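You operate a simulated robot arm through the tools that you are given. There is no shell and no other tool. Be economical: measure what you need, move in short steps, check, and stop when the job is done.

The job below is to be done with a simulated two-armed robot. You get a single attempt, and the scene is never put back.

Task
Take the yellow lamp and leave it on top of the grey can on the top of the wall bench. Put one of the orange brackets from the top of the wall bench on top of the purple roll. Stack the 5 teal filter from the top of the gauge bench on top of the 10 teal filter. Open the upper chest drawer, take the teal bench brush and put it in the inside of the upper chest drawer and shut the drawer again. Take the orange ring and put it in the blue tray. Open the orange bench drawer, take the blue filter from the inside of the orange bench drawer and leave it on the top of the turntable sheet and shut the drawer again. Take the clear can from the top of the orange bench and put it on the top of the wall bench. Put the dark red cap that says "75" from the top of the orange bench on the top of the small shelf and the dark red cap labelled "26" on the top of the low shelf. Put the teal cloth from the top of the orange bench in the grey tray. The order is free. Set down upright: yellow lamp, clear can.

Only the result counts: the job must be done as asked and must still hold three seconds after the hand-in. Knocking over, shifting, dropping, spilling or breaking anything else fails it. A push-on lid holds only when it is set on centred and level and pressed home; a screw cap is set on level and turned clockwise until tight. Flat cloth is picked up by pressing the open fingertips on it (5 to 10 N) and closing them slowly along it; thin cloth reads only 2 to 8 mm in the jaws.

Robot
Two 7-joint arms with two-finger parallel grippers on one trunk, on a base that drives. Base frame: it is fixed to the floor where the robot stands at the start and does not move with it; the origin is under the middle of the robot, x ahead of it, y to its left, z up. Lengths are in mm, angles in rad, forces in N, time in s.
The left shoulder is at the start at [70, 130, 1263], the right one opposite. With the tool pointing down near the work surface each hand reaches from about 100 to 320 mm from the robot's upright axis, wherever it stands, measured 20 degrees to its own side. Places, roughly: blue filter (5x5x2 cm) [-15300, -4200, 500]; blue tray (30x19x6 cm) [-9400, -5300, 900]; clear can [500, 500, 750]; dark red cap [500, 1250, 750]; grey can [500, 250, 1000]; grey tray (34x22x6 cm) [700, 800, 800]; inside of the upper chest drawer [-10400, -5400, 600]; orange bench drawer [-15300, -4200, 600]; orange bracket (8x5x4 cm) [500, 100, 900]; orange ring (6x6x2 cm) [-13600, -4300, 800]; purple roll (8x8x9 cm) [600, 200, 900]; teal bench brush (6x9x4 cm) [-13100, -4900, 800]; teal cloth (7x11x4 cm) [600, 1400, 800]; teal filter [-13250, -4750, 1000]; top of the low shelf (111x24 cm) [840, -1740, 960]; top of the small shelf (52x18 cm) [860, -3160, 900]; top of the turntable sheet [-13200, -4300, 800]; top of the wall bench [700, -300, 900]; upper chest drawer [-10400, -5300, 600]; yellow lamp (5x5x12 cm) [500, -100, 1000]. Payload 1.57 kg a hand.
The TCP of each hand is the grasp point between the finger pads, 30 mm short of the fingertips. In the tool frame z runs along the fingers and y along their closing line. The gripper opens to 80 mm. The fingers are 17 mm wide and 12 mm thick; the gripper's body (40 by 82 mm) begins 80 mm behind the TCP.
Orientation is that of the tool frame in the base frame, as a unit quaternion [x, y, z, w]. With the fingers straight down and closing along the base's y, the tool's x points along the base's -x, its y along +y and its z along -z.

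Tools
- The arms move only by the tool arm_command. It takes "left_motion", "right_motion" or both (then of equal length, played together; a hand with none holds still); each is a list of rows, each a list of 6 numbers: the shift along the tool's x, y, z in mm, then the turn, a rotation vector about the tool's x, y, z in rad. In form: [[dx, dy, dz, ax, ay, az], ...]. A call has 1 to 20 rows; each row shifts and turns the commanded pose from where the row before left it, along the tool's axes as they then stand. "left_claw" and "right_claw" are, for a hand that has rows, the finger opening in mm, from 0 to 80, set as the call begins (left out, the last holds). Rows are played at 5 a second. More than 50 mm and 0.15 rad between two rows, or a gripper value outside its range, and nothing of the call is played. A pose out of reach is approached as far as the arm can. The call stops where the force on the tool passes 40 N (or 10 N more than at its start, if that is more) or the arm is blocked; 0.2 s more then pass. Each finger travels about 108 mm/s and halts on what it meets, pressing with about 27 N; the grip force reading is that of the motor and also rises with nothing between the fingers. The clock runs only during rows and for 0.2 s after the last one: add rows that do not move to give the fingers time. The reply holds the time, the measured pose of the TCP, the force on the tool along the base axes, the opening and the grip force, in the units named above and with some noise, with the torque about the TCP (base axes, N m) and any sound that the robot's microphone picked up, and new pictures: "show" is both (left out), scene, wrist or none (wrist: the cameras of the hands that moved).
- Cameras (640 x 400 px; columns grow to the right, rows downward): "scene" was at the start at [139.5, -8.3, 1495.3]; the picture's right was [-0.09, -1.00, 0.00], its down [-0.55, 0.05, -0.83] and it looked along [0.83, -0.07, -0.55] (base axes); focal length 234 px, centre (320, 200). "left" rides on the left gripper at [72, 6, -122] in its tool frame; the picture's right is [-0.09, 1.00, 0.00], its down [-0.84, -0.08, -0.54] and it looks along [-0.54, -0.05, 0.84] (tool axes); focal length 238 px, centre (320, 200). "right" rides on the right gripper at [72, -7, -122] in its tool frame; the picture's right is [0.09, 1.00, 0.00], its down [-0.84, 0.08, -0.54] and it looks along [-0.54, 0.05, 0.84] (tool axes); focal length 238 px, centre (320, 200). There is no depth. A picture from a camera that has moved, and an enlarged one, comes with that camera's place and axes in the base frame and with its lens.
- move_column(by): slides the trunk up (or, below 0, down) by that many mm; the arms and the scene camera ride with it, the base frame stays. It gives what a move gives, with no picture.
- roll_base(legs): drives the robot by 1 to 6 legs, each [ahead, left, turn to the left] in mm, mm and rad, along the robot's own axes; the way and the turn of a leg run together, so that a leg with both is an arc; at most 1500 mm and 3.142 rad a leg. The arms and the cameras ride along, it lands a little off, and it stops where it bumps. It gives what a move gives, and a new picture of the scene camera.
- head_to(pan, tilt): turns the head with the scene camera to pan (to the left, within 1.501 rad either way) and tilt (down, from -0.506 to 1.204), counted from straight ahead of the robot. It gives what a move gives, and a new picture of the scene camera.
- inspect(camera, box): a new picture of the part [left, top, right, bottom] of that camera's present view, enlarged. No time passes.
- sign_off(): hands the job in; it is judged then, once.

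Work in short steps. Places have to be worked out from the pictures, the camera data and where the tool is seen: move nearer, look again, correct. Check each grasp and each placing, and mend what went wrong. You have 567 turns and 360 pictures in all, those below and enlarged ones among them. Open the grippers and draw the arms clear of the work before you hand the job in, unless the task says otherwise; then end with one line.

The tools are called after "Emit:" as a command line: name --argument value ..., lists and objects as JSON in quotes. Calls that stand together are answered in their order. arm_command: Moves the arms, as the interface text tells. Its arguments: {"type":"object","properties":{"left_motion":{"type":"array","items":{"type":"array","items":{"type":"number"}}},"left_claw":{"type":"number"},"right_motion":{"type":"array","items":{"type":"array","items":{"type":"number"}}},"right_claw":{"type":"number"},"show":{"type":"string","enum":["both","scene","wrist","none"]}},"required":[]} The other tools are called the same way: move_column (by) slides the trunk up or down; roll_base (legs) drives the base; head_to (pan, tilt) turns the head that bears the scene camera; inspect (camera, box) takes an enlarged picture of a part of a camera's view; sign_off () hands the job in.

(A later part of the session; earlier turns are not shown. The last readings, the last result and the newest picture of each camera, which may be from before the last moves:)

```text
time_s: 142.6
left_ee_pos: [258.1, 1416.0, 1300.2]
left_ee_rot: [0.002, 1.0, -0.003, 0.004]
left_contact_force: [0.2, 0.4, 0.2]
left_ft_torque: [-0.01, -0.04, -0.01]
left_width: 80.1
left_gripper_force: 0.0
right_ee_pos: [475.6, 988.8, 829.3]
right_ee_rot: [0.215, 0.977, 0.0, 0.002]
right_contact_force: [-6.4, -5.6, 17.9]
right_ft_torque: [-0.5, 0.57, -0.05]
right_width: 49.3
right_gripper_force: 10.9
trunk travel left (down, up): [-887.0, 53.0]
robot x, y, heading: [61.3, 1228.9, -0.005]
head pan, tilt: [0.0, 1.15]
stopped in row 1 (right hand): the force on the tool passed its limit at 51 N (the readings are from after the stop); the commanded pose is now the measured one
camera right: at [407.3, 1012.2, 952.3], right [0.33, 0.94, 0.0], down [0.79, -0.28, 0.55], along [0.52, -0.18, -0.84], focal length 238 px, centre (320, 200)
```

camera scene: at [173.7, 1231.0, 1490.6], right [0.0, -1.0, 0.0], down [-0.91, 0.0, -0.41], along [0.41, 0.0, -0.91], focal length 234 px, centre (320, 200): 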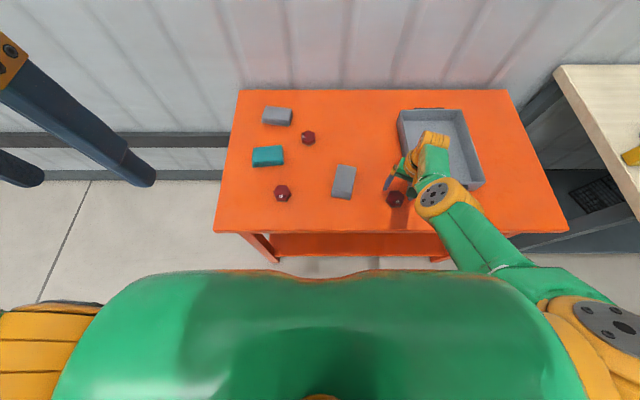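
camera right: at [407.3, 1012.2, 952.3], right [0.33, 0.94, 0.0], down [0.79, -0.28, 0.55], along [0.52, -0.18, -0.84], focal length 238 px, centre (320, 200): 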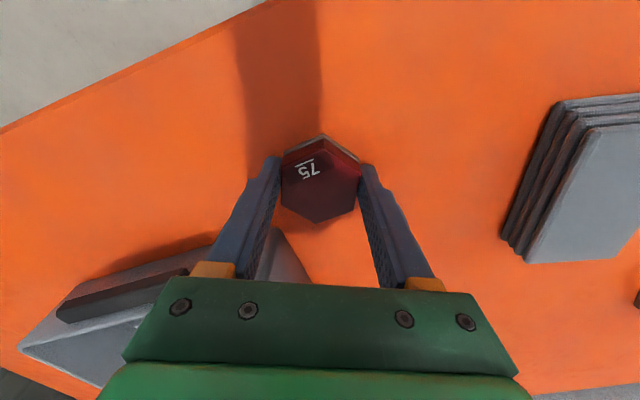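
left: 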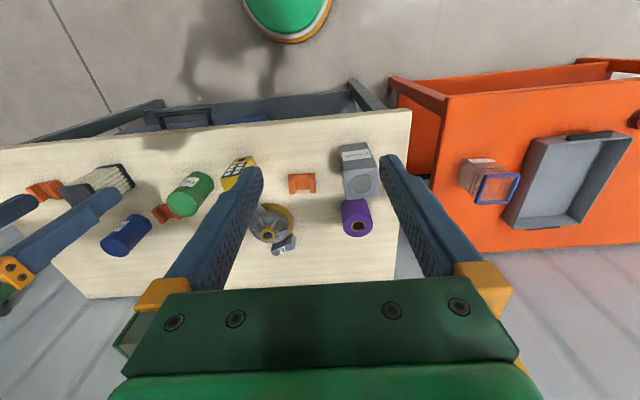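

Fingertips met the bench (so the top is at z≈800). I raise 4 mm and close fully.

Emit:
move_column --by 5

Emit:
arm_command --right_motion '[[0, 0, 0, 0, 0, 0], [0, 0, 0, 0, 0, 0], [0, 0, 0, 0, 0, 0]]' --right_claw 30 --show "none"

Emit:
move_column --by 50

Emit:
inspect --camera "right" --box '[0, 0, 640, 400]'

```text
time_s: 143.1
left_ee_pos: [267.4, 1415.3, 1304.4]
left_ee_rot: [0.003, 1.0, -0.002, 0.002]
left_contact_force: [-0.3, -0.1, -0.3]
left_ft_torque: [-0.01, 0.0, -0.02]
left_width: 79.9
left_gripper_force: 0.1
right_ee_pos: [479.6, 989.0, 830.8]
right_ee_rot: [0.214, 0.977, 0.002, -0.001]
right_contact_force: [0.0, -0.3, 0.0]
right_ft_torque: [-0.01, 0.03, 0.0]
right_width: 49.1
right_gripper_force: 27.1
trunk travel left (down, up): [-892.0, 48.0]
robot x, y, heading: [60.1, 1227.7, 0.001]
head pan, tilt: [0.0, 1.15]
```

```text
time_s: 143.9
left_ee_pos: [266.2, 1415.0, 1303.9]
left_ee_rot: [0.002, 1.0, -0.001, 0.003]
left_contact_force: [0.9, -0.3, 0.4]
left_ft_torque: [0.0, 0.02, -0.01]
left_width: 79.7
left_gripper_force: 0.0
right_ee_pos: [479.0, 989.7, 831.8]
right_ee_rot: [0.214, 0.977, 0.0, -0.001]
right_contact_force: [0.0, -0.8, -2.8]
right_ft_torque: [-0.01, 0.04, 0.0]
right_width: 49.2
right_gripper_force: 27.1
trunk travel left (down, up): [-892.0, 48.0]
robot x, y, heading: [64.7, 1233.6, -0.002]
head pan, tilt: [0.0, 1.15]
```

```text
time_s: 144.8
left_ee_pos: [267.3, 1415.4, 1352.3]
left_ee_rot: [0.003, 1.0, -0.001, 0.002]
left_contact_force: [0.0, -0.5, 0.2]
left_ft_torque: [0.01, -0.02, 0.02]
left_width: 80.1
left_gripper_force: 0.0
right_ee_pos: [479.7, 989.4, 879.8]
right_ee_rot: [0.214, 0.977, 0.001, -0.002]
right_contact_force: [-0.1, 0.0, -2.6]
right_ft_torque: [0.03, 0.01, -0.05]
right_width: 48.9
right_gripper_force: 27.2
right hand out of reach, approached as far as the arm can: row 1
trunk travel left (down, up): [-940.0, 0.0]
robot x, y, heading: [63.4, 1229.8, -0.003]
head pan, tilt: [0.0, 1.15]
```

```text
1.00 times, centred on (320, 200) of right (not enlarged: the box is as wide or as high as the picture)
camera zoom: at [412.9, 1012.5, 1002.1], right [0.33, 0.94, 0.0], down [0.79, -0.28, 0.54], along [0.51, -0.18, -0.84], focal length 238 px, centre (320, 200)
```

zoom: 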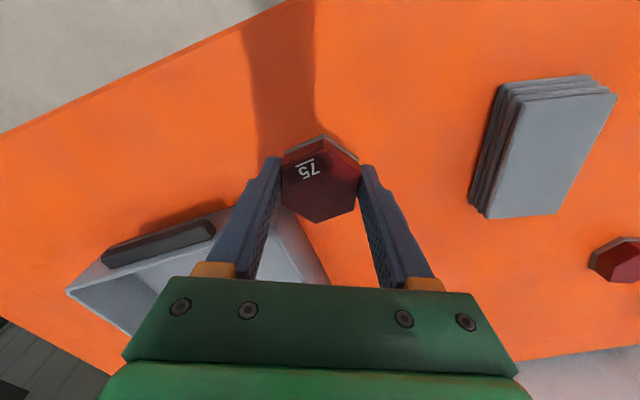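

Cap "75" is held. I raise the right hand high, then move the base so the left hand can take cap "26".

Emit:
arm_command --right_motion '[[0, 0, -38, 0, 0, 0], [0, 0, -38, 0, 0, 0], [0, 0, -38, 0, 0, 0], [0, 0, -38, 0, 0, 0], [0, 0, -38, 0, 0, 0], [0, 0, -38, 0, 0, 0], [0, 0, -38, 0, 0, 0], [0, 0, -38, 0, 0, 0], [0, 0, 0, 0, 0, 0]]' --show "none"

Emit:
roll_base --legs '[[115, 25, 0]]'

```text
time_s: 146.8
left_ee_pos: [266.2, 1414.9, 1352.4]
left_ee_rot: [0.003, 1.0, -0.002, 0.002]
left_contact_force: [-0.5, 0.3, -0.1]
left_ft_torque: [-0.02, -0.01, 0.0]
left_width: 80.0
left_gripper_force: 0.1
right_ee_pos: [482.2, 986.9, 1183.7]
right_ee_rot: [0.213, 0.977, 0.002, -0.001]
right_contact_force: [0.2, -0.8, -2.3]
right_ft_torque: [0.01, 0.02, -0.02]
right_width: 48.8
right_gripper_force: 27.1
trunk travel left (down, up): [-940.0, 0.0]
robot x, y, heading: [65.3, 1233.3, 0.0]
head pan, tilt: [0.0, 1.15]
```

```text
time_s: 148.0
left_ee_pos: [373.8, 1439.9, 1354.0]
left_ee_rot: [0.002, 1.0, -0.001, 0.006]
left_contact_force: [-0.5, 0.7, -0.2]
left_ft_torque: [0.03, -0.04, 0.0]
left_width: 80.1
left_gripper_force: 0.0
right_ee_pos: [588.6, 1010.3, 1185.4]
right_ee_rot: [0.214, 0.977, 0.003, 0.001]
right_contact_force: [-0.3, 0.6, -3.2]
right_ft_torque: [0.02, -0.05, -0.02]
right_width: 48.8
right_gripper_force: 26.6
trunk travel left (down, up): [-940.0, 0.0]
robot x, y, heading: [177.1, 1256.3, 0.002]
head pan, tilt: [0.0, 1.15]
camera scene: at [280.8, 1252.9, 1491.7], right [0.0, -1.0, 0.0], down [-0.91, 0.0, -0.41], along [0.41, 0.0, -0.91], focal length 234 px, centre (320, 200)
```

scene: 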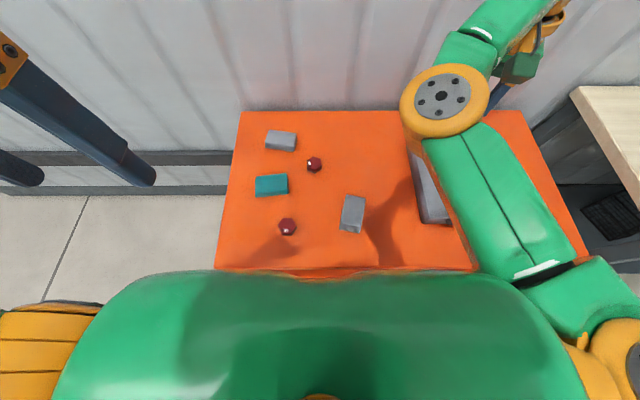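

Cap "26" at ≈(496,1349). I lower the trunk 150 mm and move the left hand above it.

Emit:
move_column --by -150

Emit:
arm_command --left_motion '[[-24, -18, 0, 0, 0, 0], [-24, -18, 5, 0, 0, 0], [-24, -18, 20, 0, 0, 0], [-24, -18, 30, 0, 0, 0], [-24, -18, 35, 0, 0, 0], [0, 0, 35, 0, 0, 0], [0, 0, 0, 0, 0, 0]]' --show "both"

```text
time_s: 149.8
left_ee_pos: [380.9, 1439.8, 1201.9]
left_ee_rot: [0.003, 1.0, -0.001, 0.002]
left_contact_force: [0.0, 0.2, -0.1]
left_ft_torque: [-0.03, 0.02, 0.01]
left_width: 80.0
left_gripper_force: 0.0
right_ee_pos: [596.1, 1010.3, 1033.1]
right_ee_rot: [0.214, 0.977, 0.002, -0.002]
right_contact_force: [0.3, 0.5, -3.0]
right_ft_torque: [0.0, 0.03, -0.01]
right_width: 49.1
right_gripper_force: 27.3
trunk travel left (down, up): [-790.0, 150.0]
robot x, y, heading: [174.6, 1253.3, -0.007]
head pan, tilt: [0.0, 1.15]
```

```text
time_s: 151.4
left_ee_pos: [499.2, 1349.4, 1079.1]
left_ee_rot: [0.002, 1.0, -0.001, 0.002]
left_contact_force: [1.1, -0.3, -0.5]
left_ft_torque: [0.0, -0.05, 0.01]
left_width: 79.9
left_gripper_force: 0.1
right_ee_pos: [595.3, 1012.4, 1033.9]
right_ee_rot: [0.214, 0.977, 0.001, -0.001]
right_contact_force: [-0.2, 0.5, -3.5]
right_ft_torque: [0.04, 0.01, -0.01]
right_width: 48.8
right_gripper_force: 27.0
trunk travel left (down, up): [-790.0, 150.0]
robot x, y, heading: [174.6, 1256.5, -0.004]
head pan, tilt: [0.0, 1.15]
camera scene: at [288.7, 1254.6, 1341.1], right [0.0, -1.0, 0.0], down [-0.91, 0.0, -0.41], along [0.41, 0.0, -0.91], focal length 234 px, centre (320, 200)
camera left: at [428.0, 1356.3, 1200.7], right [0.1, 1.0, 0.0], down [0.83, -0.08, 0.55], along [0.54, -0.06, -0.84], focal length 238 px, centre (320, 200)
```

scene: 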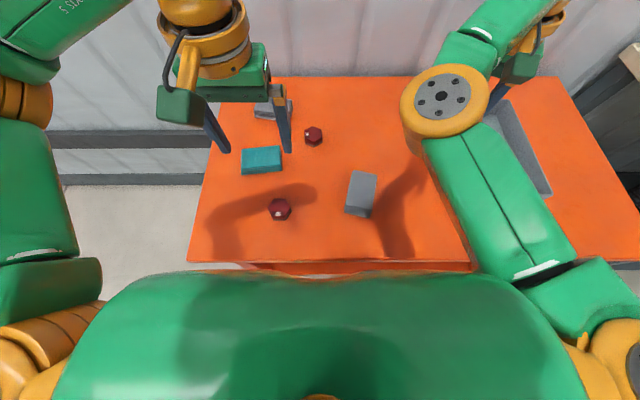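
left: 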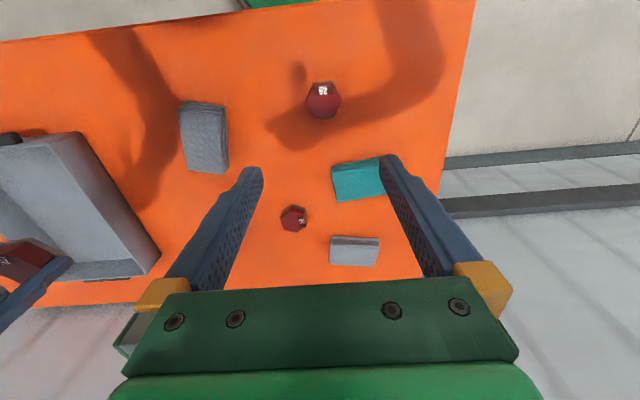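

The left arm is in a good shape and the cap is right below. I yaw left 0.49 to match the flats and descend to ~845.

Emit:
arm_command --left_motion '[[0, 0, 33, 0, 0, -0.1225], [0, 0, 33, 0, 0, -0.1225], [0, 0, 33, 0, 0, -0.1225], [0, 0, 33, 0, 0, -0.1225], [0, 0, 35, 0, 0, 0], [0, 0, 35, 0, 0, 0], [0, 0, 30, 0, 0, 0], [0, 0, 0, 0, 0, 0]]' --left_claw 68 --show "wrist"

```text
time_s: 153.2
left_ee_pos: [502.6, 1348.4, 845.3]
left_ee_rot: [-0.239, 0.971, -0.003, 0.002]
left_contact_force: [0.3, 0.1, -0.1]
left_ft_torque: [0.02, 0.02, 0.0]
left_width: 68.0
left_gripper_force: 0.1
right_ee_pos: [596.0, 1011.5, 1033.3]
right_ee_rot: [0.214, 0.977, 0.001, -0.001]
right_contact_force: [0.8, 0.3, -3.2]
right_ft_torque: [0.0, 0.0, 0.02]
right_width: 49.0
right_gripper_force: 26.9
trunk travel left (down, up): [-790.0, 150.0]
robot x, y, heading: [178.0, 1252.6, -0.006]
head pan, tilt: [0.0, 1.15]
camera left: at [435.0, 1322.4, 967.5], right [-0.38, 0.92, -0.01], down [0.77, 0.32, 0.54], along [0.5, 0.2, -0.84], focal length 238 px, centre (320, 200)
```

left: 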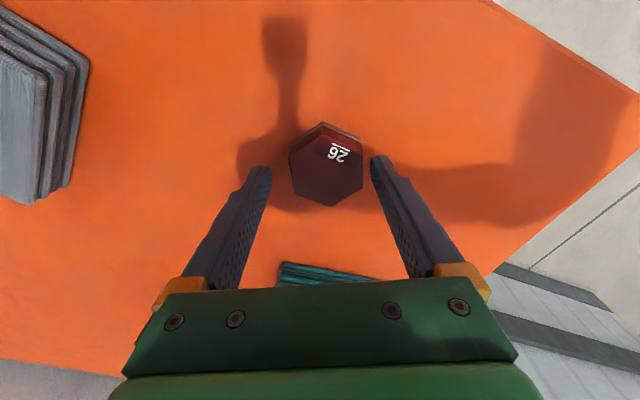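

Slight offset (~4 mm). I correct, lower 11 mm, and close.

Emit:
arm_command --left_motion '[[3, 4, 6, 0, 0, 0], [0, 0, 5, 0, 0, 0], [0, 0, 0, 0, 0, 0]]' --show "none"

Emit:
arm_command --left_motion '[[0, 0, 0, 0, 0, 0], [0, 0, 0, 0, 0, 0], [0, 0, 0, 0, 0, 0]]' --left_claw 30 --show "wrist"

```text
time_s: 154.0
left_ee_pos: [497.2, 1349.4, 834.2]
left_ee_rot: [-0.24, 0.971, -0.002, 0.002]
left_contact_force: [0.2, 0.1, 0.9]
left_ft_torque: [-0.04, -0.02, 0.01]
left_width: 68.0
left_gripper_force: 0.2
right_ee_pos: [595.7, 1010.4, 1032.7]
right_ee_rot: [0.215, 0.977, 0.002, -0.001]
right_contact_force: [-0.1, -0.1, -2.9]
right_ft_torque: [0.05, 0.03, -0.03]
right_width: 48.9
right_gripper_force: 26.8
trunk travel left (down, up): [-790.0, 150.0]
robot x, y, heading: [179.4, 1252.9, -0.004]
head pan, tilt: [0.0, 1.15]
```

```text
time_s: 154.8
left_ee_pos: [498.4, 1350.1, 835.0]
left_ee_rot: [-0.241, 0.97, -0.002, 0.002]
left_contact_force: [-1.1, 0.9, 0.4]
left_ft_torque: [0.02, -0.02, 0.0]
left_width: 49.0
left_gripper_force: 26.6
right_ee_pos: [596.1, 1010.8, 1033.4]
right_ee_rot: [0.214, 0.977, 0.002, -0.001]
right_contact_force: [-0.7, 0.2, -1.7]
right_ft_torque: [-0.01, 0.04, -0.02]
right_width: 49.1
right_gripper_force: 26.9
trunk travel left (down, up): [-790.0, 150.0]
robot x, y, heading: [179.4, 1255.4, -0.004]
head pan, tilt: [0.0, 1.15]
camera left: at [430.7, 1324.0, 956.8], right [-0.38, 0.92, 0.0], down [0.77, 0.32, 0.54], along [0.5, 0.2, -0.84], focal length 238 px, centre (320, 200)
```

left: 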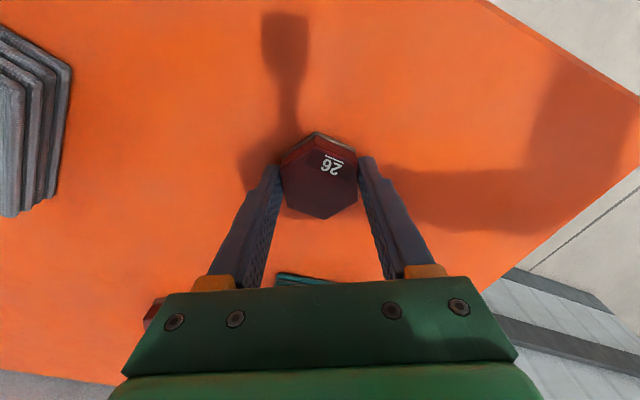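

Cap "26" gripped. I lift it, raise the trunk, back away and drive right toward the low shelf.

Emit:
arm_command --left_motion '[[0, 0, -38, 0, 0, 0], [0, 0, -38, 0, 0, 0], [0, 0, -38, 0, 0, 0], [0, 0, -38, 0, 0, 0], [0, 0, -38, 0, 0, 0], [0, 0, -38, 0, 0, 0], [0, 0, 0, 0, 0, 0]]' --show "none"

Emit:
move_column --by 145

Emit:
roll_base --legs '[[-420, 0, 0], [0, -1450, 0], [0, -1200, 0]]'

```text
time_s: 156.4
left_ee_pos: [495.0, 1353.4, 1060.1]
left_ee_rot: [-0.239, 0.971, -0.003, 0.001]
left_contact_force: [-0.3, 0.5, -3.3]
left_ft_torque: [0.0, -0.02, -0.05]
left_width: 49.1
left_gripper_force: 26.9
right_ee_pos: [596.3, 1012.8, 1033.3]
right_ee_rot: [0.214, 0.977, 0.002, -0.001]
right_contact_force: [0.3, 0.2, -2.8]
right_ft_torque: [-0.03, 0.04, -0.05]
right_width: 48.9
right_gripper_force: 27.1
trunk travel left (down, up): [-790.0, 150.0]
robot x, y, heading: [175.8, 1255.8, -0.003]
head pan, tilt: [0.0, 1.15]
```

```text
time_s: 158.1
left_ee_pos: [495.3, 1350.6, 1205.3]
left_ee_rot: [-0.24, 0.971, -0.002, 0.001]
left_contact_force: [-0.1, -0.5, -3.3]
left_ft_torque: [-0.01, -0.03, 0.01]
left_width: 48.8
left_gripper_force: 26.3
right_ee_pos: [595.6, 1010.9, 1177.9]
right_ee_rot: [0.213, 0.977, 0.0, -0.002]
right_contact_force: [-0.3, 0.7, -2.9]
right_ft_torque: [0.05, 0.03, -0.06]
right_width: 48.9
right_gripper_force: 26.4
trunk travel left (down, up): [-935.0, 5.0]
robot x, y, heading: [177.5, 1254.4, -0.001]
head pan, tilt: [0.0, 1.15]
```

```text
time_s: 173.1
left_ee_pos: [2.7, -1297.4, 1206.0]
left_ee_rot: [-0.227, 0.974, -0.002, 0.002]
left_contact_force: [0.8, -0.1, -2.9]
left_ft_torque: [0.0, 0.03, -0.01]
left_width: 48.8
left_gripper_force: 27.1
right_ee_pos: [94.3, -1638.0, 1178.2]
right_ee_rot: [0.228, 0.974, 0.001, -0.001]
right_contact_force: [-0.2, 0.0, -3.0]
right_ft_torque: [-0.02, 0.01, 0.0]
right_width: 49.0
right_gripper_force: 27.3
trunk travel left (down, up): [-935.0, 5.0]
robot x, y, heading: [-316.7, -1385.4, -0.036]
head pan, tilt: [0.0, 1.15]
camera scene: at [-205.5, -1387.0, 1486.0], right [-0.03, -1.0, 0.0], down [-0.91, 0.03, -0.41], along [0.41, -0.01, -0.91], focal length 234 px, centre (320, 200)
```

scene: 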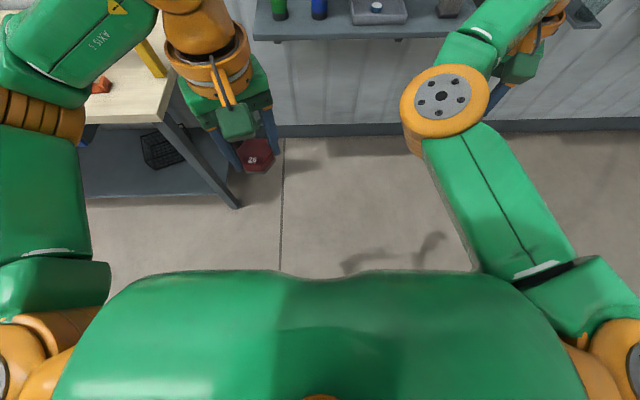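

The low shelf is wall-mounted. I raise the head to see what stands on it.

Emit:
head_to --pan -0.3 --tilt 0.6

```text
time_s: 174.1
left_ee_pos: [3.0, -1297.2, 1206.4]
left_ee_rot: [-0.227, 0.974, -0.002, 0.001]
left_contact_force: [0.1, -0.6, -2.2]
left_ft_torque: [0.0, 0.01, -0.01]
left_width: 48.8
left_gripper_force: 26.9
right_ee_pos: [93.4, -1640.8, 1178.3]
right_ee_rot: [0.228, 0.974, 0.001, -0.002]
right_contact_force: [0.2, 0.5, -4.2]
right_ft_torque: [0.0, -0.01, 0.01]
right_width: 48.9
right_gripper_force: 27.0
trunk travel left (down, up): [-935.0, 5.0]
robot x, y, heading: [-319.6, -1382.7, -0.033]
head pan, tilt: [-0.3, 0.6]
camera scene: at [-181.6, -1415.4, 1527.6], right [-0.33, -0.95, 0.0], down [-0.54, 0.18, -0.82], along [0.78, -0.27, -0.57], focal length 234 px, centre (320, 200)
```

scene: 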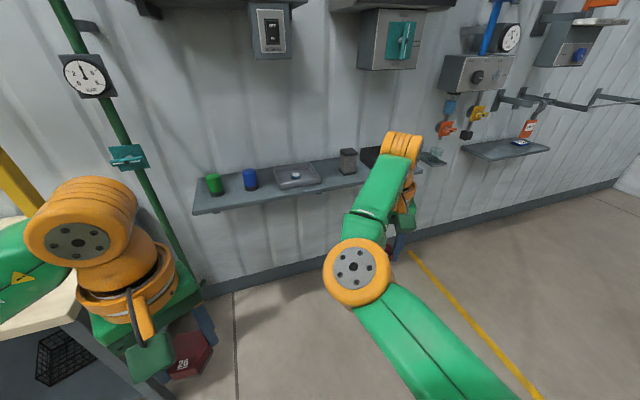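

I zoom in on the low shelf to find a free spot.

Emit:
inspect --camera "scene" --box '[180, 120, 460, 230]'

Emit:
inspect --camera "scene" --box '[420, 80, 620, 180]'

```text
2.29 times, centred on (320, 175) of scene
camera zoom: at [-181.6, -1415.4, 1527.6], right [-0.33, -0.95, 0.0], down [-0.54, 0.18, -0.82], along [0.78, -0.27, -0.57], focal length 535 px, centre (320, 257)
```

zoom: 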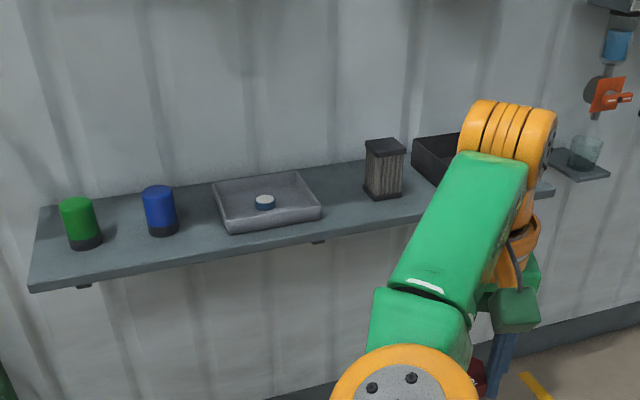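

```text
3.20 times, centred on (520, 130) of scene
camera zoom: at [-181.6, -1415.4, 1527.6], right [-0.33, -0.95, 0.0], down [-0.54, 0.18, -0.82], along [0.78, -0.27, -0.57], focal length 749 px, centre (-320, 424)
```

zoom: 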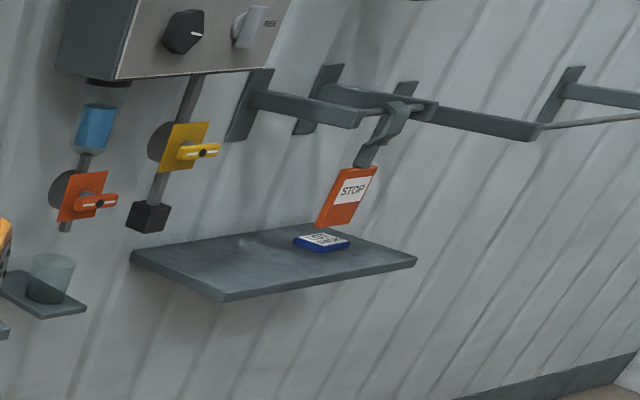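

Free spot on the low shelf: between the grey tray and the filter, around y≈−1795. I tuck the right hand back to the side, then drive right and ahead part of the way.

Emit:
arm_command --right_motion '[[33, -31, 0, 0, 0, -0.05], [33, -31, 0, 0, 0, -0.05], [33, -31, 0, 0, 0, -0.05], [33, -31, 0, 0, 0, -0.05], [33, -31, 0, 0, 0, -0.05], [33, -31, 0, 0, 0, -0.05], [33, -31, 0, 0, 0, -0.05], [33, -31, 0, 0, 0, -0.05], [0, 0, 0, 0, 0, 0]]' --show "none"

Emit:
roll_base --legs '[[0, -510, 0.034], [650, 0, 0]]'

```text
time_s: 176.1
left_ee_pos: [3.0, -1297.8, 1206.0]
left_ee_rot: [-0.226, 0.974, -0.002, 0.001]
left_contact_force: [0.1, -0.1, -1.8]
left_ft_torque: [0.03, 0.0, -0.02]
left_width: 49.2
left_gripper_force: 27.4
right_ee_pos: [-218.7, -1819.3, 1178.2]
right_ee_rot: [0.03, 1.0, 0.002, 0.0]
right_contact_force: [0.6, 0.1, -2.6]
right_ft_torque: [-0.04, 0.03, 0.01]
right_width: 48.9
right_gripper_force: 26.8
right hand out of reach, approached as far as the arm can: row 1, 2
trunk travel left (down, up): [-935.0, 5.0]
robot x, y, heading: [-318.0, -1384.6, -0.028]
head pan, tilt: [-0.3, 0.6]
```

```text
time_s: 182.3
left_ee_pos: [650.0, -1791.1, 1207.5]
left_ee_rot: [-0.247, 0.969, -0.002, 0.002]
left_contact_force: [-0.3, -0.6, -2.9]
left_ft_torque: [0.0, 0.03, 0.01]
left_width: 49.0
left_gripper_force: 27.4
right_ee_pos: [452.6, -2321.0, 1179.2]
right_ee_rot: [0.009, 1.0, 0.002, 0.0]
right_contact_force: [-0.1, -0.1, -3.1]
right_ft_torque: [0.05, 0.01, -0.01]
right_width: 48.8
right_gripper_force: 26.7
trunk travel left (down, up): [-935.0, 5.0]
robot x, y, heading: [337.1, -1885.8, 0.004]
head pan, tilt: [-0.3, 0.6]
camera scene: at [470.6, -1916.2, 1528.0], right [-0.29, -0.96, 0.0], down [-0.54, 0.16, -0.83], along [0.79, -0.24, -0.56], focal length 234 px, centre (320, 200)
```

scene: 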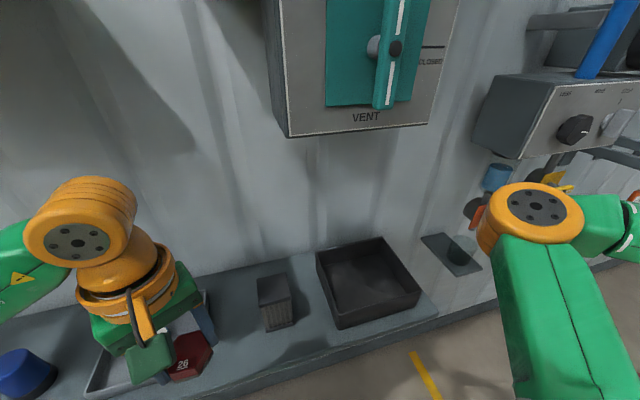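

I look through the left wrist camera and tilt the head to view the shelf from above.

Emit:
inspect --camera "left" --box '[0, 0, 640, 400]'

Emit:
head_to --pan 0.1 --tilt 0.95

```text
1.00 times, centred on (320, 200) of left (not enlarged: the box is as wide or as high as the picture)
camera zoom: at [584.1, -1818.0, 1329.0], right [-0.39, 0.92, -0.01], down [0.77, 0.33, 0.55], along [0.5, 0.21, -0.84], focal length 238 px, centre (320, 200)
```

zoom: 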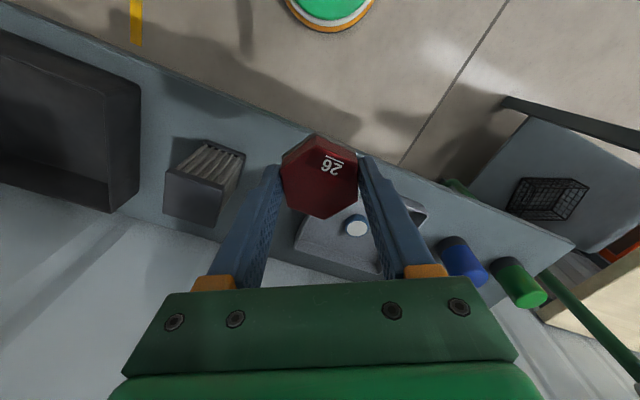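

```text
time_s: 183.2
left_ee_pos: [652.3, -1791.8, 1204.8]
left_ee_rot: [-0.245, 0.969, -0.002, 0.002]
left_contact_force: [-0.2, 0.2, -2.5]
left_ft_torque: [0.01, 0.0, 0.0]
left_width: 49.3
left_gripper_force: 27.2
right_ee_pos: [454.8, -2320.4, 1178.3]
right_ee_rot: [0.009, 1.0, 0.002, -0.001]
right_contact_force: [0.0, 0.2, -2.7]
right_ft_torque: [0.0, 0.01, -0.03]
right_width: 49.0
right_gripper_force: 27.6
trunk travel left (down, up): [-935.0, 5.0]
robot x, y, heading: [337.7, -1890.4, 0.008]
head pan, tilt: [0.099, 0.949]
camera scene: at [460.7, -1882.9, 1499.4], right [0.11, -0.99, 0.0], down [-0.81, -0.09, -0.58], along [0.58, 0.06, -0.81], focal length 234 px, centre (320, 200)
```

scene: 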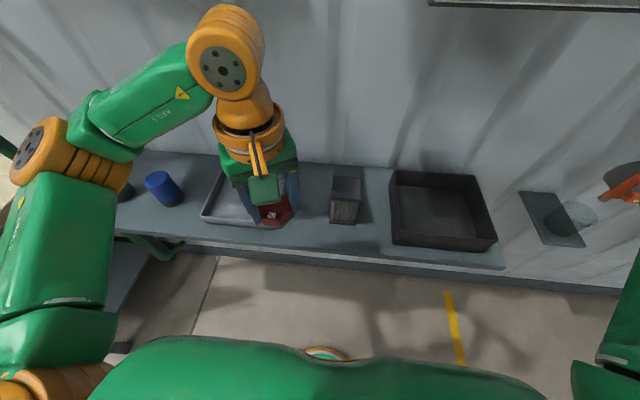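

Gap centre ≈(775,−1800), shelf front edge x≈720. I drive ahead 118 mm so the cap is above the gap, then lower the trunk.

Emit:
roll_base --legs '[[118, -5, -0.006]]'

Emit:
move_column --by -130

Emit:
inspect --camera "left" --box '[0, 0, 640, 400]'

```text
time_s: 184.4
left_ee_pos: [765.6, -1797.1, 1208.3]
left_ee_rot: [-0.243, 0.97, -0.002, 0.005]
left_contact_force: [-0.3, -1.0, -2.7]
left_ft_torque: [0.0, -0.03, 0.0]
left_width: 48.9
left_gripper_force: 26.4
right_ee_pos: [562.6, -2324.7, 1179.0]
right_ee_rot: [0.012, 1.0, 0.002, 0.002]
right_contact_force: [0.1, 0.2, -3.3]
right_ft_torque: [0.02, 0.0, 0.02]
right_width: 49.0
right_gripper_force: 27.0
trunk travel left (down, up): [-935.0, 5.0]
robot x, y, heading: [457.4, -1895.4, -0.002]
head pan, tilt: [0.099, 0.949]
camera scene: at [570.9, -1887.8, 1500.0], right [0.1, -0.99, 0.0], down [-0.81, -0.08, -0.59], along [0.58, 0.06, -0.81], focal length 234 px, centre (320, 200)
```

scene: 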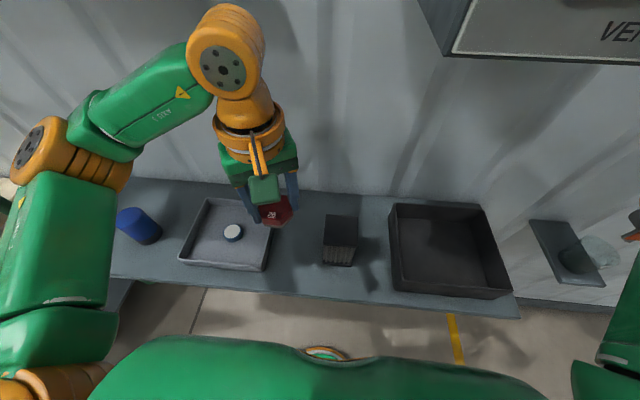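

```text
time_s: 186.0
left_ee_pos: [771.7, -1798.1, 1075.9]
left_ee_rot: [-0.243, 0.97, -0.003, 0.001]
left_contact_force: [0.6, -0.1, -3.2]
left_ft_torque: [0.0, 0.0, 0.0]
left_width: 49.0
left_gripper_force: 27.3
right_ee_pos: [568.0, -2326.2, 1048.5]
right_ee_rot: [0.014, 1.0, 0.002, -0.001]
right_contact_force: [0.3, 0.0, -1.8]
right_ft_torque: [0.0, 0.01, 0.02]
right_width: 48.9
right_gripper_force: 26.6
trunk travel left (down, up): [-805.0, 135.0]
robot x, y, heading: [453.7, -1894.0, -0.0]
head pan, tilt: [0.099, 0.949]
```

```text
1.00 times, centred on (320, 200) of left (not enlarged: the box is as wide or as high as the picture)
camera zoom: at [705.1, -1824.4, 1198.6], right [-0.39, 0.92, 0.0], down [0.77, 0.33, 0.54], along [0.5, 0.21, -0.84], focal length 238 px, centre (320, 200)
```

zoom: 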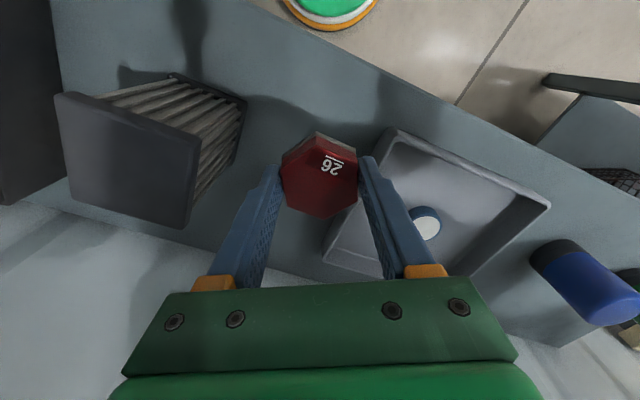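

The landing point between tray and filter is clear. I lower the left hand 74 mm, then in small steps.

Emit:
arm_command --left_motion '[[0, 0, 25, 0, 0, 0], [0, 0, 25, 0, 0, 0], [0, 0, 22, 0, 0, 0], [0, 0, 0, 0, 0, 0]]' --show "wrist"

```text
time_s: 187.0
left_ee_pos: [770.6, -1798.4, 1006.0]
left_ee_rot: [-0.242, 0.97, -0.002, 0.002]
left_contact_force: [0.2, 0.8, -3.0]
left_ft_torque: [0.0, 0.01, -0.02]
left_width: 49.1
left_gripper_force: 27.4
right_ee_pos: [567.8, -2326.2, 1048.7]
right_ee_rot: [0.014, 1.0, 0.002, -0.001]
right_contact_force: [-0.1, 0.2, -3.6]
right_ft_torque: [-0.04, 0.0, 0.01]
right_width: 48.9
right_gripper_force: 27.1
trunk travel left (down, up): [-805.0, 135.0]
robot x, y, heading: [456.1, -1895.8, 0.0]
head pan, tilt: [0.099, 0.949]
camera left: at [704.5, -1824.1, 1127.9], right [-0.39, 0.92, 0.0], down [0.77, 0.33, 0.54], along [0.5, 0.21, -0.84], focal length 238 px, centre (320, 200)
```

left: 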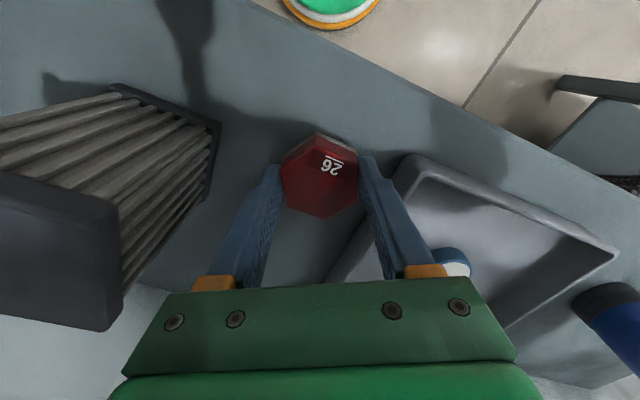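

The tray rim is close to the right-hand finger. I shift the hand 12 mm away from it, then lower 8 mm and test for contact.

Emit:
arm_command --left_motion '[[4, -12, 0, 0, 0, 0], [0, 0, 6, 0, 0, 0], [0, 0, 0, 0, 0, 0]]' --show "none"

Emit:
arm_command --left_motion '[[0, 0, 2, 0, 0, 0], [0, 0, 2, 0, 0, 0], [0, 0, 0, 0, 0, 0]]' --show "wrist"

```text
time_s: 187.8
left_ee_pos: [772.6, -1810.3, 999.7]
left_ee_rot: [-0.242, 0.97, -0.002, 0.002]
left_contact_force: [0.3, -0.2, -3.6]
left_ft_torque: [-0.02, -0.01, 0.02]
left_width: 49.1
left_gripper_force: 27.0
right_ee_pos: [569.1, -2326.4, 1048.1]
right_ee_rot: [0.015, 1.0, 0.002, -0.001]
right_contact_force: [-0.1, -0.1, -2.4]
right_ft_torque: [-0.03, 0.04, -0.01]
right_width: 49.1
right_gripper_force: 27.1
trunk travel left (down, up): [-805.0, 135.0]
robot x, y, heading: [456.8, -1894.3, 0.001]
head pan, tilt: [0.099, 0.949]
```

```text
time_s: 188.6
left_ee_pos: [773.9, -1810.5, 993.4]
left_ee_rot: [-0.241, 0.97, -0.002, 0.001]
left_contact_force: [-0.4, -0.1, -2.3]
left_ft_torque: [0.0, 0.04, 0.02]
left_width: 49.0
left_gripper_force: 27.0
right_ee_pos: [569.4, -2326.1, 1048.4]
right_ee_rot: [0.014, 1.0, 0.002, 0.0]
right_contact_force: [-0.5, 0.5, -1.7]
right_ft_torque: [0.02, 0.01, -0.04]
right_width: 49.0
right_gripper_force: 26.8
trunk travel left (down, up): [-805.0, 135.0]
robot x, y, heading: [455.2, -1892.8, -0.001]
head pan, tilt: [0.099, 0.949]
camera left: at [706.7, -1838.0, 1117.1], right [-0.39, 0.92, 0.0], down [0.77, 0.33, 0.54], along [0.5, 0.21, -0.84], focal length 238 px, centre (320, 200)
```

left: 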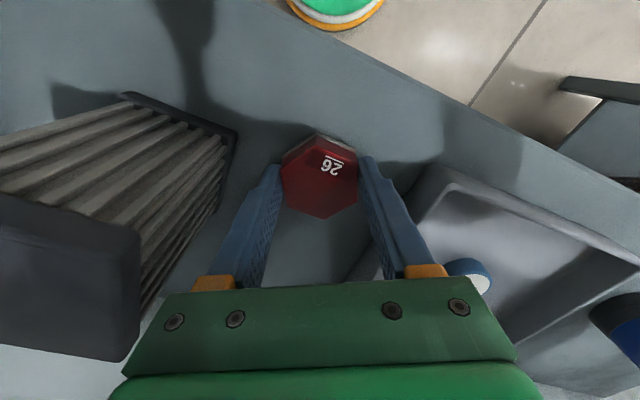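

Still free. I continue down in small steps.

Emit:
arm_command --left_motion '[[0, 0, 2, 0, 0, 0], [0, 0, 2, 0, 0, 0], [0, 0, 0, 0, 0, 0]]' --show "none"

Emit:
arm_command --left_motion '[[0, 0, 2, 0, 0, 0], [0, 0, 0, 0, 0, 0]]' --show "none"

Emit:
arm_command --left_motion '[[0, 0, 2, 0, 0, 0], [0, 0, 0, 0, 0, 0]]' --show "none"

```text
time_s: 189.4
left_ee_pos: [772.4, -1810.6, 991.6]
left_ee_rot: [-0.242, 0.97, -0.002, 0.002]
left_contact_force: [-0.1, 1.1, -1.9]
left_ft_torque: [0.0, 0.01, -0.01]
left_width: 49.1
left_gripper_force: 27.2
right_ee_pos: [568.3, -2325.6, 1048.0]
right_ee_rot: [0.014, 1.0, 0.002, -0.001]
right_contact_force: [0.4, 0.4, -2.7]
right_ft_torque: [0.01, 0.01, 0.0]
right_width: 49.2
right_gripper_force: 27.3
trunk travel left (down, up): [-805.0, 135.0]
robot x, y, heading: [454.6, -1896.9, -0.002]
head pan, tilt: [0.099, 0.949]
```

```text
time_s: 190.0
left_ee_pos: [774.4, -1811.3, 988.8]
left_ee_rot: [-0.243, 0.97, -0.003, 0.002]
left_contact_force: [0.3, 0.0, -2.5]
left_ft_torque: [0.02, -0.01, -0.01]
left_width: 49.1
left_gripper_force: 27.0
right_ee_pos: [569.5, -2326.5, 1049.4]
right_ee_rot: [0.013, 1.0, 0.002, -0.001]
right_contact_force: [0.4, -1.1, -3.7]
right_ft_torque: [0.01, 0.03, 0.03]
right_width: 48.9
right_gripper_force: 26.7
trunk travel left (down, up): [-805.0, 135.0]
robot x, y, heading: [451.2, -1894.3, 0.001]
head pan, tilt: [0.099, 0.949]
```

```text
time_s: 190.6
left_ee_pos: [772.9, -1810.3, 985.7]
left_ee_rot: [-0.242, 0.97, -0.002, 0.002]
left_contact_force: [-1.3, -0.2, -3.1]
left_ft_torque: [0.0, 0.01, 0.01]
left_width: 49.1
left_gripper_force: 26.8
right_ee_pos: [568.8, -2327.2, 1048.6]
right_ee_rot: [0.014, 1.0, 0.002, -0.001]
right_contact_force: [0.0, -0.9, -2.1]
right_ft_torque: [0.01, 0.04, -0.02]
right_width: 48.8
right_gripper_force: 27.0
trunk travel left (down, up): [-805.0, 135.0]
robot x, y, heading: [458.0, -1895.1, -0.005]
head pan, tilt: [0.099, 0.949]
```

Emit:
arm_command --left_motion '[[0, 0, 2, 0, 0, 0], [0, 0, 2, 0, 0, 0], [0, 0, 0, 0, 0, 0]]' --show "none"

Emit:
arm_command --left_motion '[[0, 0, 2, 0, 0, 0], [0, 0, 2, 0, 0, 0], [0, 0, 0, 0, 0, 0]]' --show "wrist"

```text
time_s: 191.4
left_ee_pos: [773.1, -1811.2, 983.4]
left_ee_rot: [-0.241, 0.97, -0.002, 0.003]
left_contact_force: [5.9, 1.2, 19.2]
left_ft_torque: [0.2, -0.1, -0.01]
left_width: 49.1
left_gripper_force: 27.2
right_ee_pos: [567.9, -2327.2, 1047.7]
right_ee_rot: [0.015, 1.0, 0.002, -0.001]
right_contact_force: [0.9, -0.2, -3.4]
right_ft_torque: [0.0, 0.01, 0.01]
right_width: 49.0
right_gripper_force: 27.2
trunk travel left (down, up): [-805.0, 135.0]
robot x, y, heading: [454.7, -1894.6, -0.002]
head pan, tilt: [0.099, 0.949]
```

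```text
time_s: 192.2
left_ee_pos: [771.4, -1811.5, 979.7]
left_ee_rot: [-0.242, 0.97, -0.004, 0.005]
left_contact_force: [0.7, 0.1, 18.6]
left_ft_torque: [0.38, 0.44, -0.12]
left_width: 49.0
left_gripper_force: 26.8
right_ee_pos: [565.1, -2326.4, 1047.3]
right_ee_rot: [0.014, 1.0, 0.003, 0.001]
right_contact_force: [-0.5, 0.5, -2.8]
right_ft_torque: [-0.04, 0.01, -0.06]
right_width: 48.7
right_gripper_force: 26.9
trunk travel left (down, up): [-805.0, 135.0]
robot x, y, heading: [454.7, -1895.6, -0.006]
head pan, tilt: [0.099, 0.949]
stopped in row 3 (left hand): the force on the tool passed its limit at 42 N (the readings are from after the stop); the commanded pose is now the measured one
camera left: at [704.2, -1837.8, 1102.5], right [-0.39, 0.92, -0.01], down [0.77, 0.33, 0.55], along [0.51, 0.21, -0.84], focal length 238 px, centre (320, 200)
```

left: 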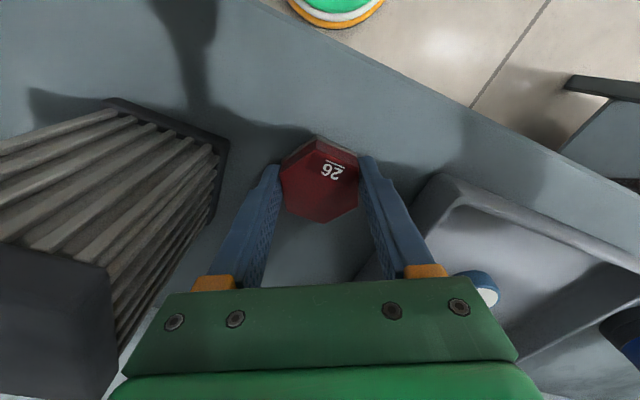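

The cap is pressed on the shelf. I ease up 2.5 mm and open to 60.

Emit:
arm_command --left_motion '[[0, 0, -2.5, 0, 0, 0], [0, 0, 0, 0, 0, 0]]' --show "none"

Emit:
arm_command --left_motion '[[0, 0, 0, 0, 0, 0], [0, 0, 0, 0, 0, 0]]' --left_claw 60 --show "wrist"

```text
time_s: 192.8
left_ee_pos: [774.7, -1810.0, 979.3]
left_ee_rot: [-0.242, 0.97, -0.003, 0.003]
left_contact_force: [-0.4, -0.2, -2.5]
left_ft_torque: [-0.05, -0.01, 0.02]
left_width: 48.9
left_gripper_force: 27.2
right_ee_pos: [569.3, -2325.7, 1046.5]
right_ee_rot: [0.014, 1.0, 0.002, -0.001]
right_contact_force: [0.0, -0.2, -2.2]
right_ft_torque: [-0.02, 0.0, 0.0]
right_width: 48.9
right_gripper_force: 26.7
trunk travel left (down, up): [-805.0, 135.0]
robot x, y, heading: [455.9, -1893.4, -0.0]
head pan, tilt: [0.099, 0.949]
```

```text
time_s: 193.4
left_ee_pos: [773.8, -1810.2, 982.3]
left_ee_rot: [-0.242, 0.97, -0.003, 0.004]
left_contact_force: [-0.7, -0.3, -0.8]
left_ft_torque: [-0.02, 0.01, -0.02]
left_width: 59.9
left_gripper_force: 0.0
right_ee_pos: [568.2, -2325.4, 1048.8]
right_ee_rot: [0.014, 1.0, 0.002, -0.001]
right_contact_force: [-0.8, 0.4, -2.4]
right_ft_torque: [-0.05, 0.0, 0.02]
right_width: 49.1
right_gripper_force: 27.1
trunk travel left (down, up): [-805.0, 135.0]
robot x, y, heading: [454.3, -1891.3, -0.002]
head pan, tilt: [0.099, 0.949]
camera left: at [707.0, -1836.7, 1103.9], right [-0.39, 0.92, -0.01], down [0.77, 0.33, 0.55], along [0.51, 0.21, -0.84], focal length 238 px, centre (320, 200)
```

left: 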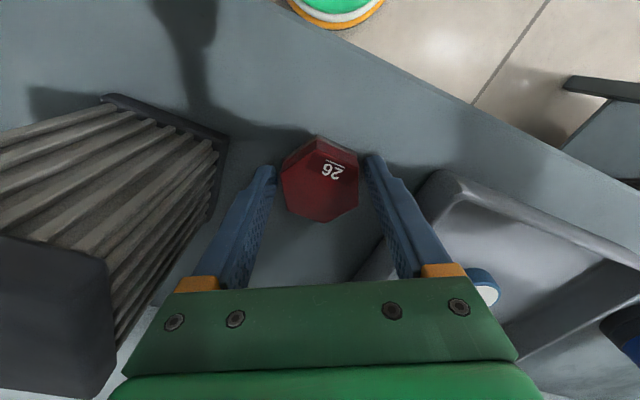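

Released on the shelf. I raise the trunk straight up and look.

Emit:
move_column --by 132

Emit:
arm_command --left_motion '[[0, 0, -40, 0, 0, 0], [0, 0, -40, 0, 0, 0], [0, 0, 0, 0, 0, 0]]' --left_claw 80 --show "both"

```text
time_s: 195.0
left_ee_pos: [772.5, -1810.3, 1113.3]
left_ee_rot: [-0.242, 0.97, -0.003, 0.002]
left_contact_force: [0.6, 0.8, 0.2]
left_ft_torque: [0.01, 0.02, 0.01]
left_width: 59.9
left_gripper_force: 0.0
right_ee_pos: [568.9, -2327.0, 1180.0]
right_ee_rot: [0.014, 1.0, 0.002, -0.001]
right_contact_force: [-1.0, -0.4, -3.0]
right_ft_torque: [-0.01, 0.07, -0.03]
right_width: 49.0
right_gripper_force: 27.0
trunk travel left (down, up): [-937.0, 3.0]
robot x, y, heading: [455.0, -1891.4, -0.001]
head pan, tilt: [0.099, 0.949]
```

```text
time_s: 195.8
left_ee_pos: [773.7, -1810.9, 1191.7]
left_ee_rot: [-0.242, 0.97, -0.004, 0.002]
left_contact_force: [-1.1, 0.6, 0.0]
left_ft_torque: [0.04, 0.03, -0.01]
left_width: 80.0
left_gripper_force: 0.0
right_ee_pos: [568.5, -2326.0, 1181.2]
right_ee_rot: [0.014, 1.0, 0.002, -0.001]
right_contact_force: [-0.8, 0.5, -3.3]
right_ft_torque: [-0.02, -0.01, 0.01]
right_width: 49.1
right_gripper_force: 26.8
trunk travel left (down, up): [-937.0, 3.0]
robot x, y, heading: [457.2, -1893.2, 0.002]
head pan, tilt: [0.099, 0.949]
camera scene: at [578.6, -1888.3, 1501.4], right [0.1, -0.99, 0.0], down [-0.81, -0.08, -0.58], along [0.58, 0.06, -0.81], focal length 234 px, centre (320, 200)
camera left: at [706.5, -1839.0, 1314.8], right [-0.39, 0.92, -0.01], down [0.77, 0.33, 0.55], along [0.51, 0.21, -0.84], focal length 238 px, centre (320, 200)
```

scene: 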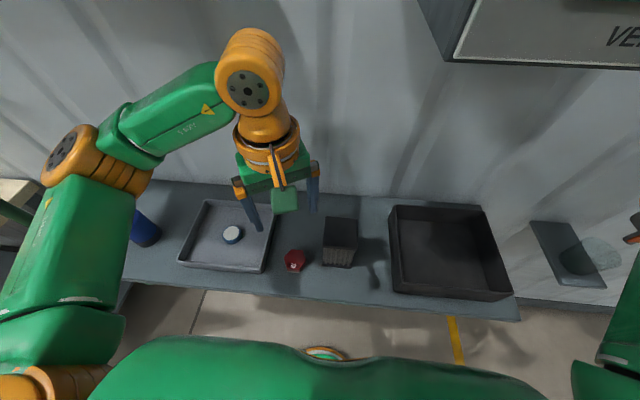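
left: 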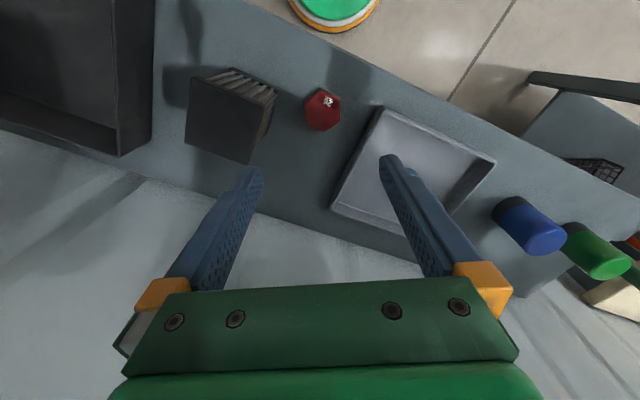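

Cap "26" stands on the low shelf. Now I back off and drive right toward the small shelf to look at it.

Emit:
roll_base --legs '[[-450, 0, 0], [0, -870, 0]]'

Emit:
head_to --pan -0.35 --tilt 0.5

```text
time_s: 202.8
left_ee_pos: [339.7, -2687.3, 1191.4]
left_ee_rot: [-0.252, 0.968, -0.004, 0.003]
left_contact_force: [0.0, 0.1, 0.0]
left_ft_torque: [-0.01, 0.03, 0.03]
left_width: 80.1
left_gripper_force: 0.0
right_ee_pos: [144.2, -3207.4, 1180.7]
right_ee_rot: [0.003, 1.0, 0.001, -0.001]
right_contact_force: [-0.1, -0.3, -2.1]
right_ft_torque: [-0.02, 0.01, 0.0]
right_width: 48.9
right_gripper_force: 26.5
trunk travel left (down, up): [-937.0, 3.0]
robot x, y, heading: [24.0, -2777.6, 0.019]
head pan, tilt: [0.099, 0.949]
camera scene: at [146.1, -2767.2, 1501.4], right [0.12, -0.99, 0.0], down [-0.81, -0.1, -0.58], along [0.58, 0.07, -0.81], focal length 234 px, centre (320, 200)
```

scene: 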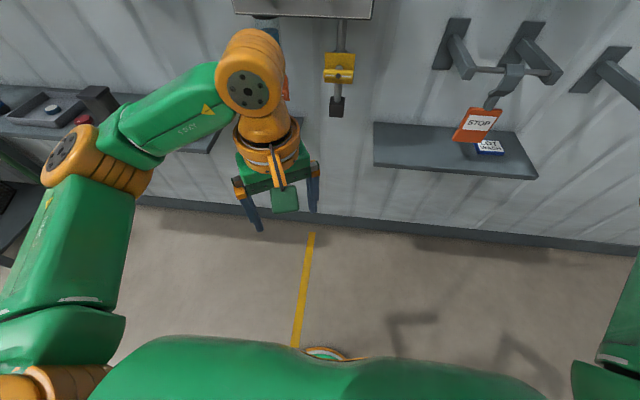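

```text
time_s: 203.7
left_ee_pos: [339.0, -2688.0, 1191.2]
left_ee_rot: [-0.253, 0.967, -0.003, 0.003]
left_contact_force: [-0.2, 0.4, -0.3]
left_ft_torque: [-0.03, -0.02, 0.01]
left_width: 79.7
left_gripper_force: 0.0
right_ee_pos: [145.6, -3207.8, 1178.7]
right_ee_rot: [0.004, 1.0, 0.002, 0.0]
right_contact_force: [-0.5, 0.1, -2.8]
right_ft_torque: [-0.01, -0.02, 0.03]
right_width: 49.0
right_gripper_force: 26.9
trunk travel left (down, up): [-937.0, 3.0]
robot x, y, heading: [25.8, -2775.0, 0.019]
head pan, tilt: [-0.351, 0.499]
camera scene: at [159.9, -2807.4, 1538.8], right [-0.32, -0.95, 0.0], down [-0.45, 0.16, -0.88], along [0.83, -0.28, -0.48], focal length 234 px, centre (320, 200)
```

scene: 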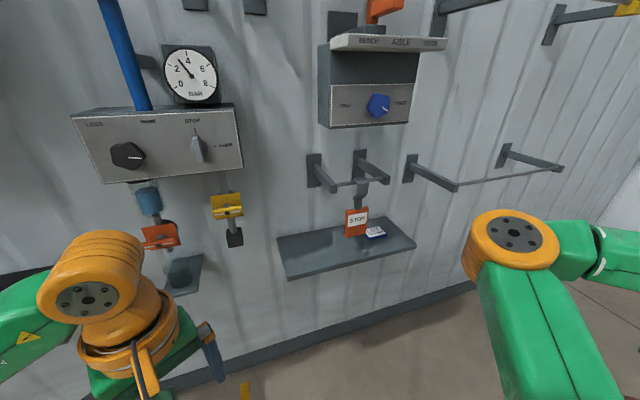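

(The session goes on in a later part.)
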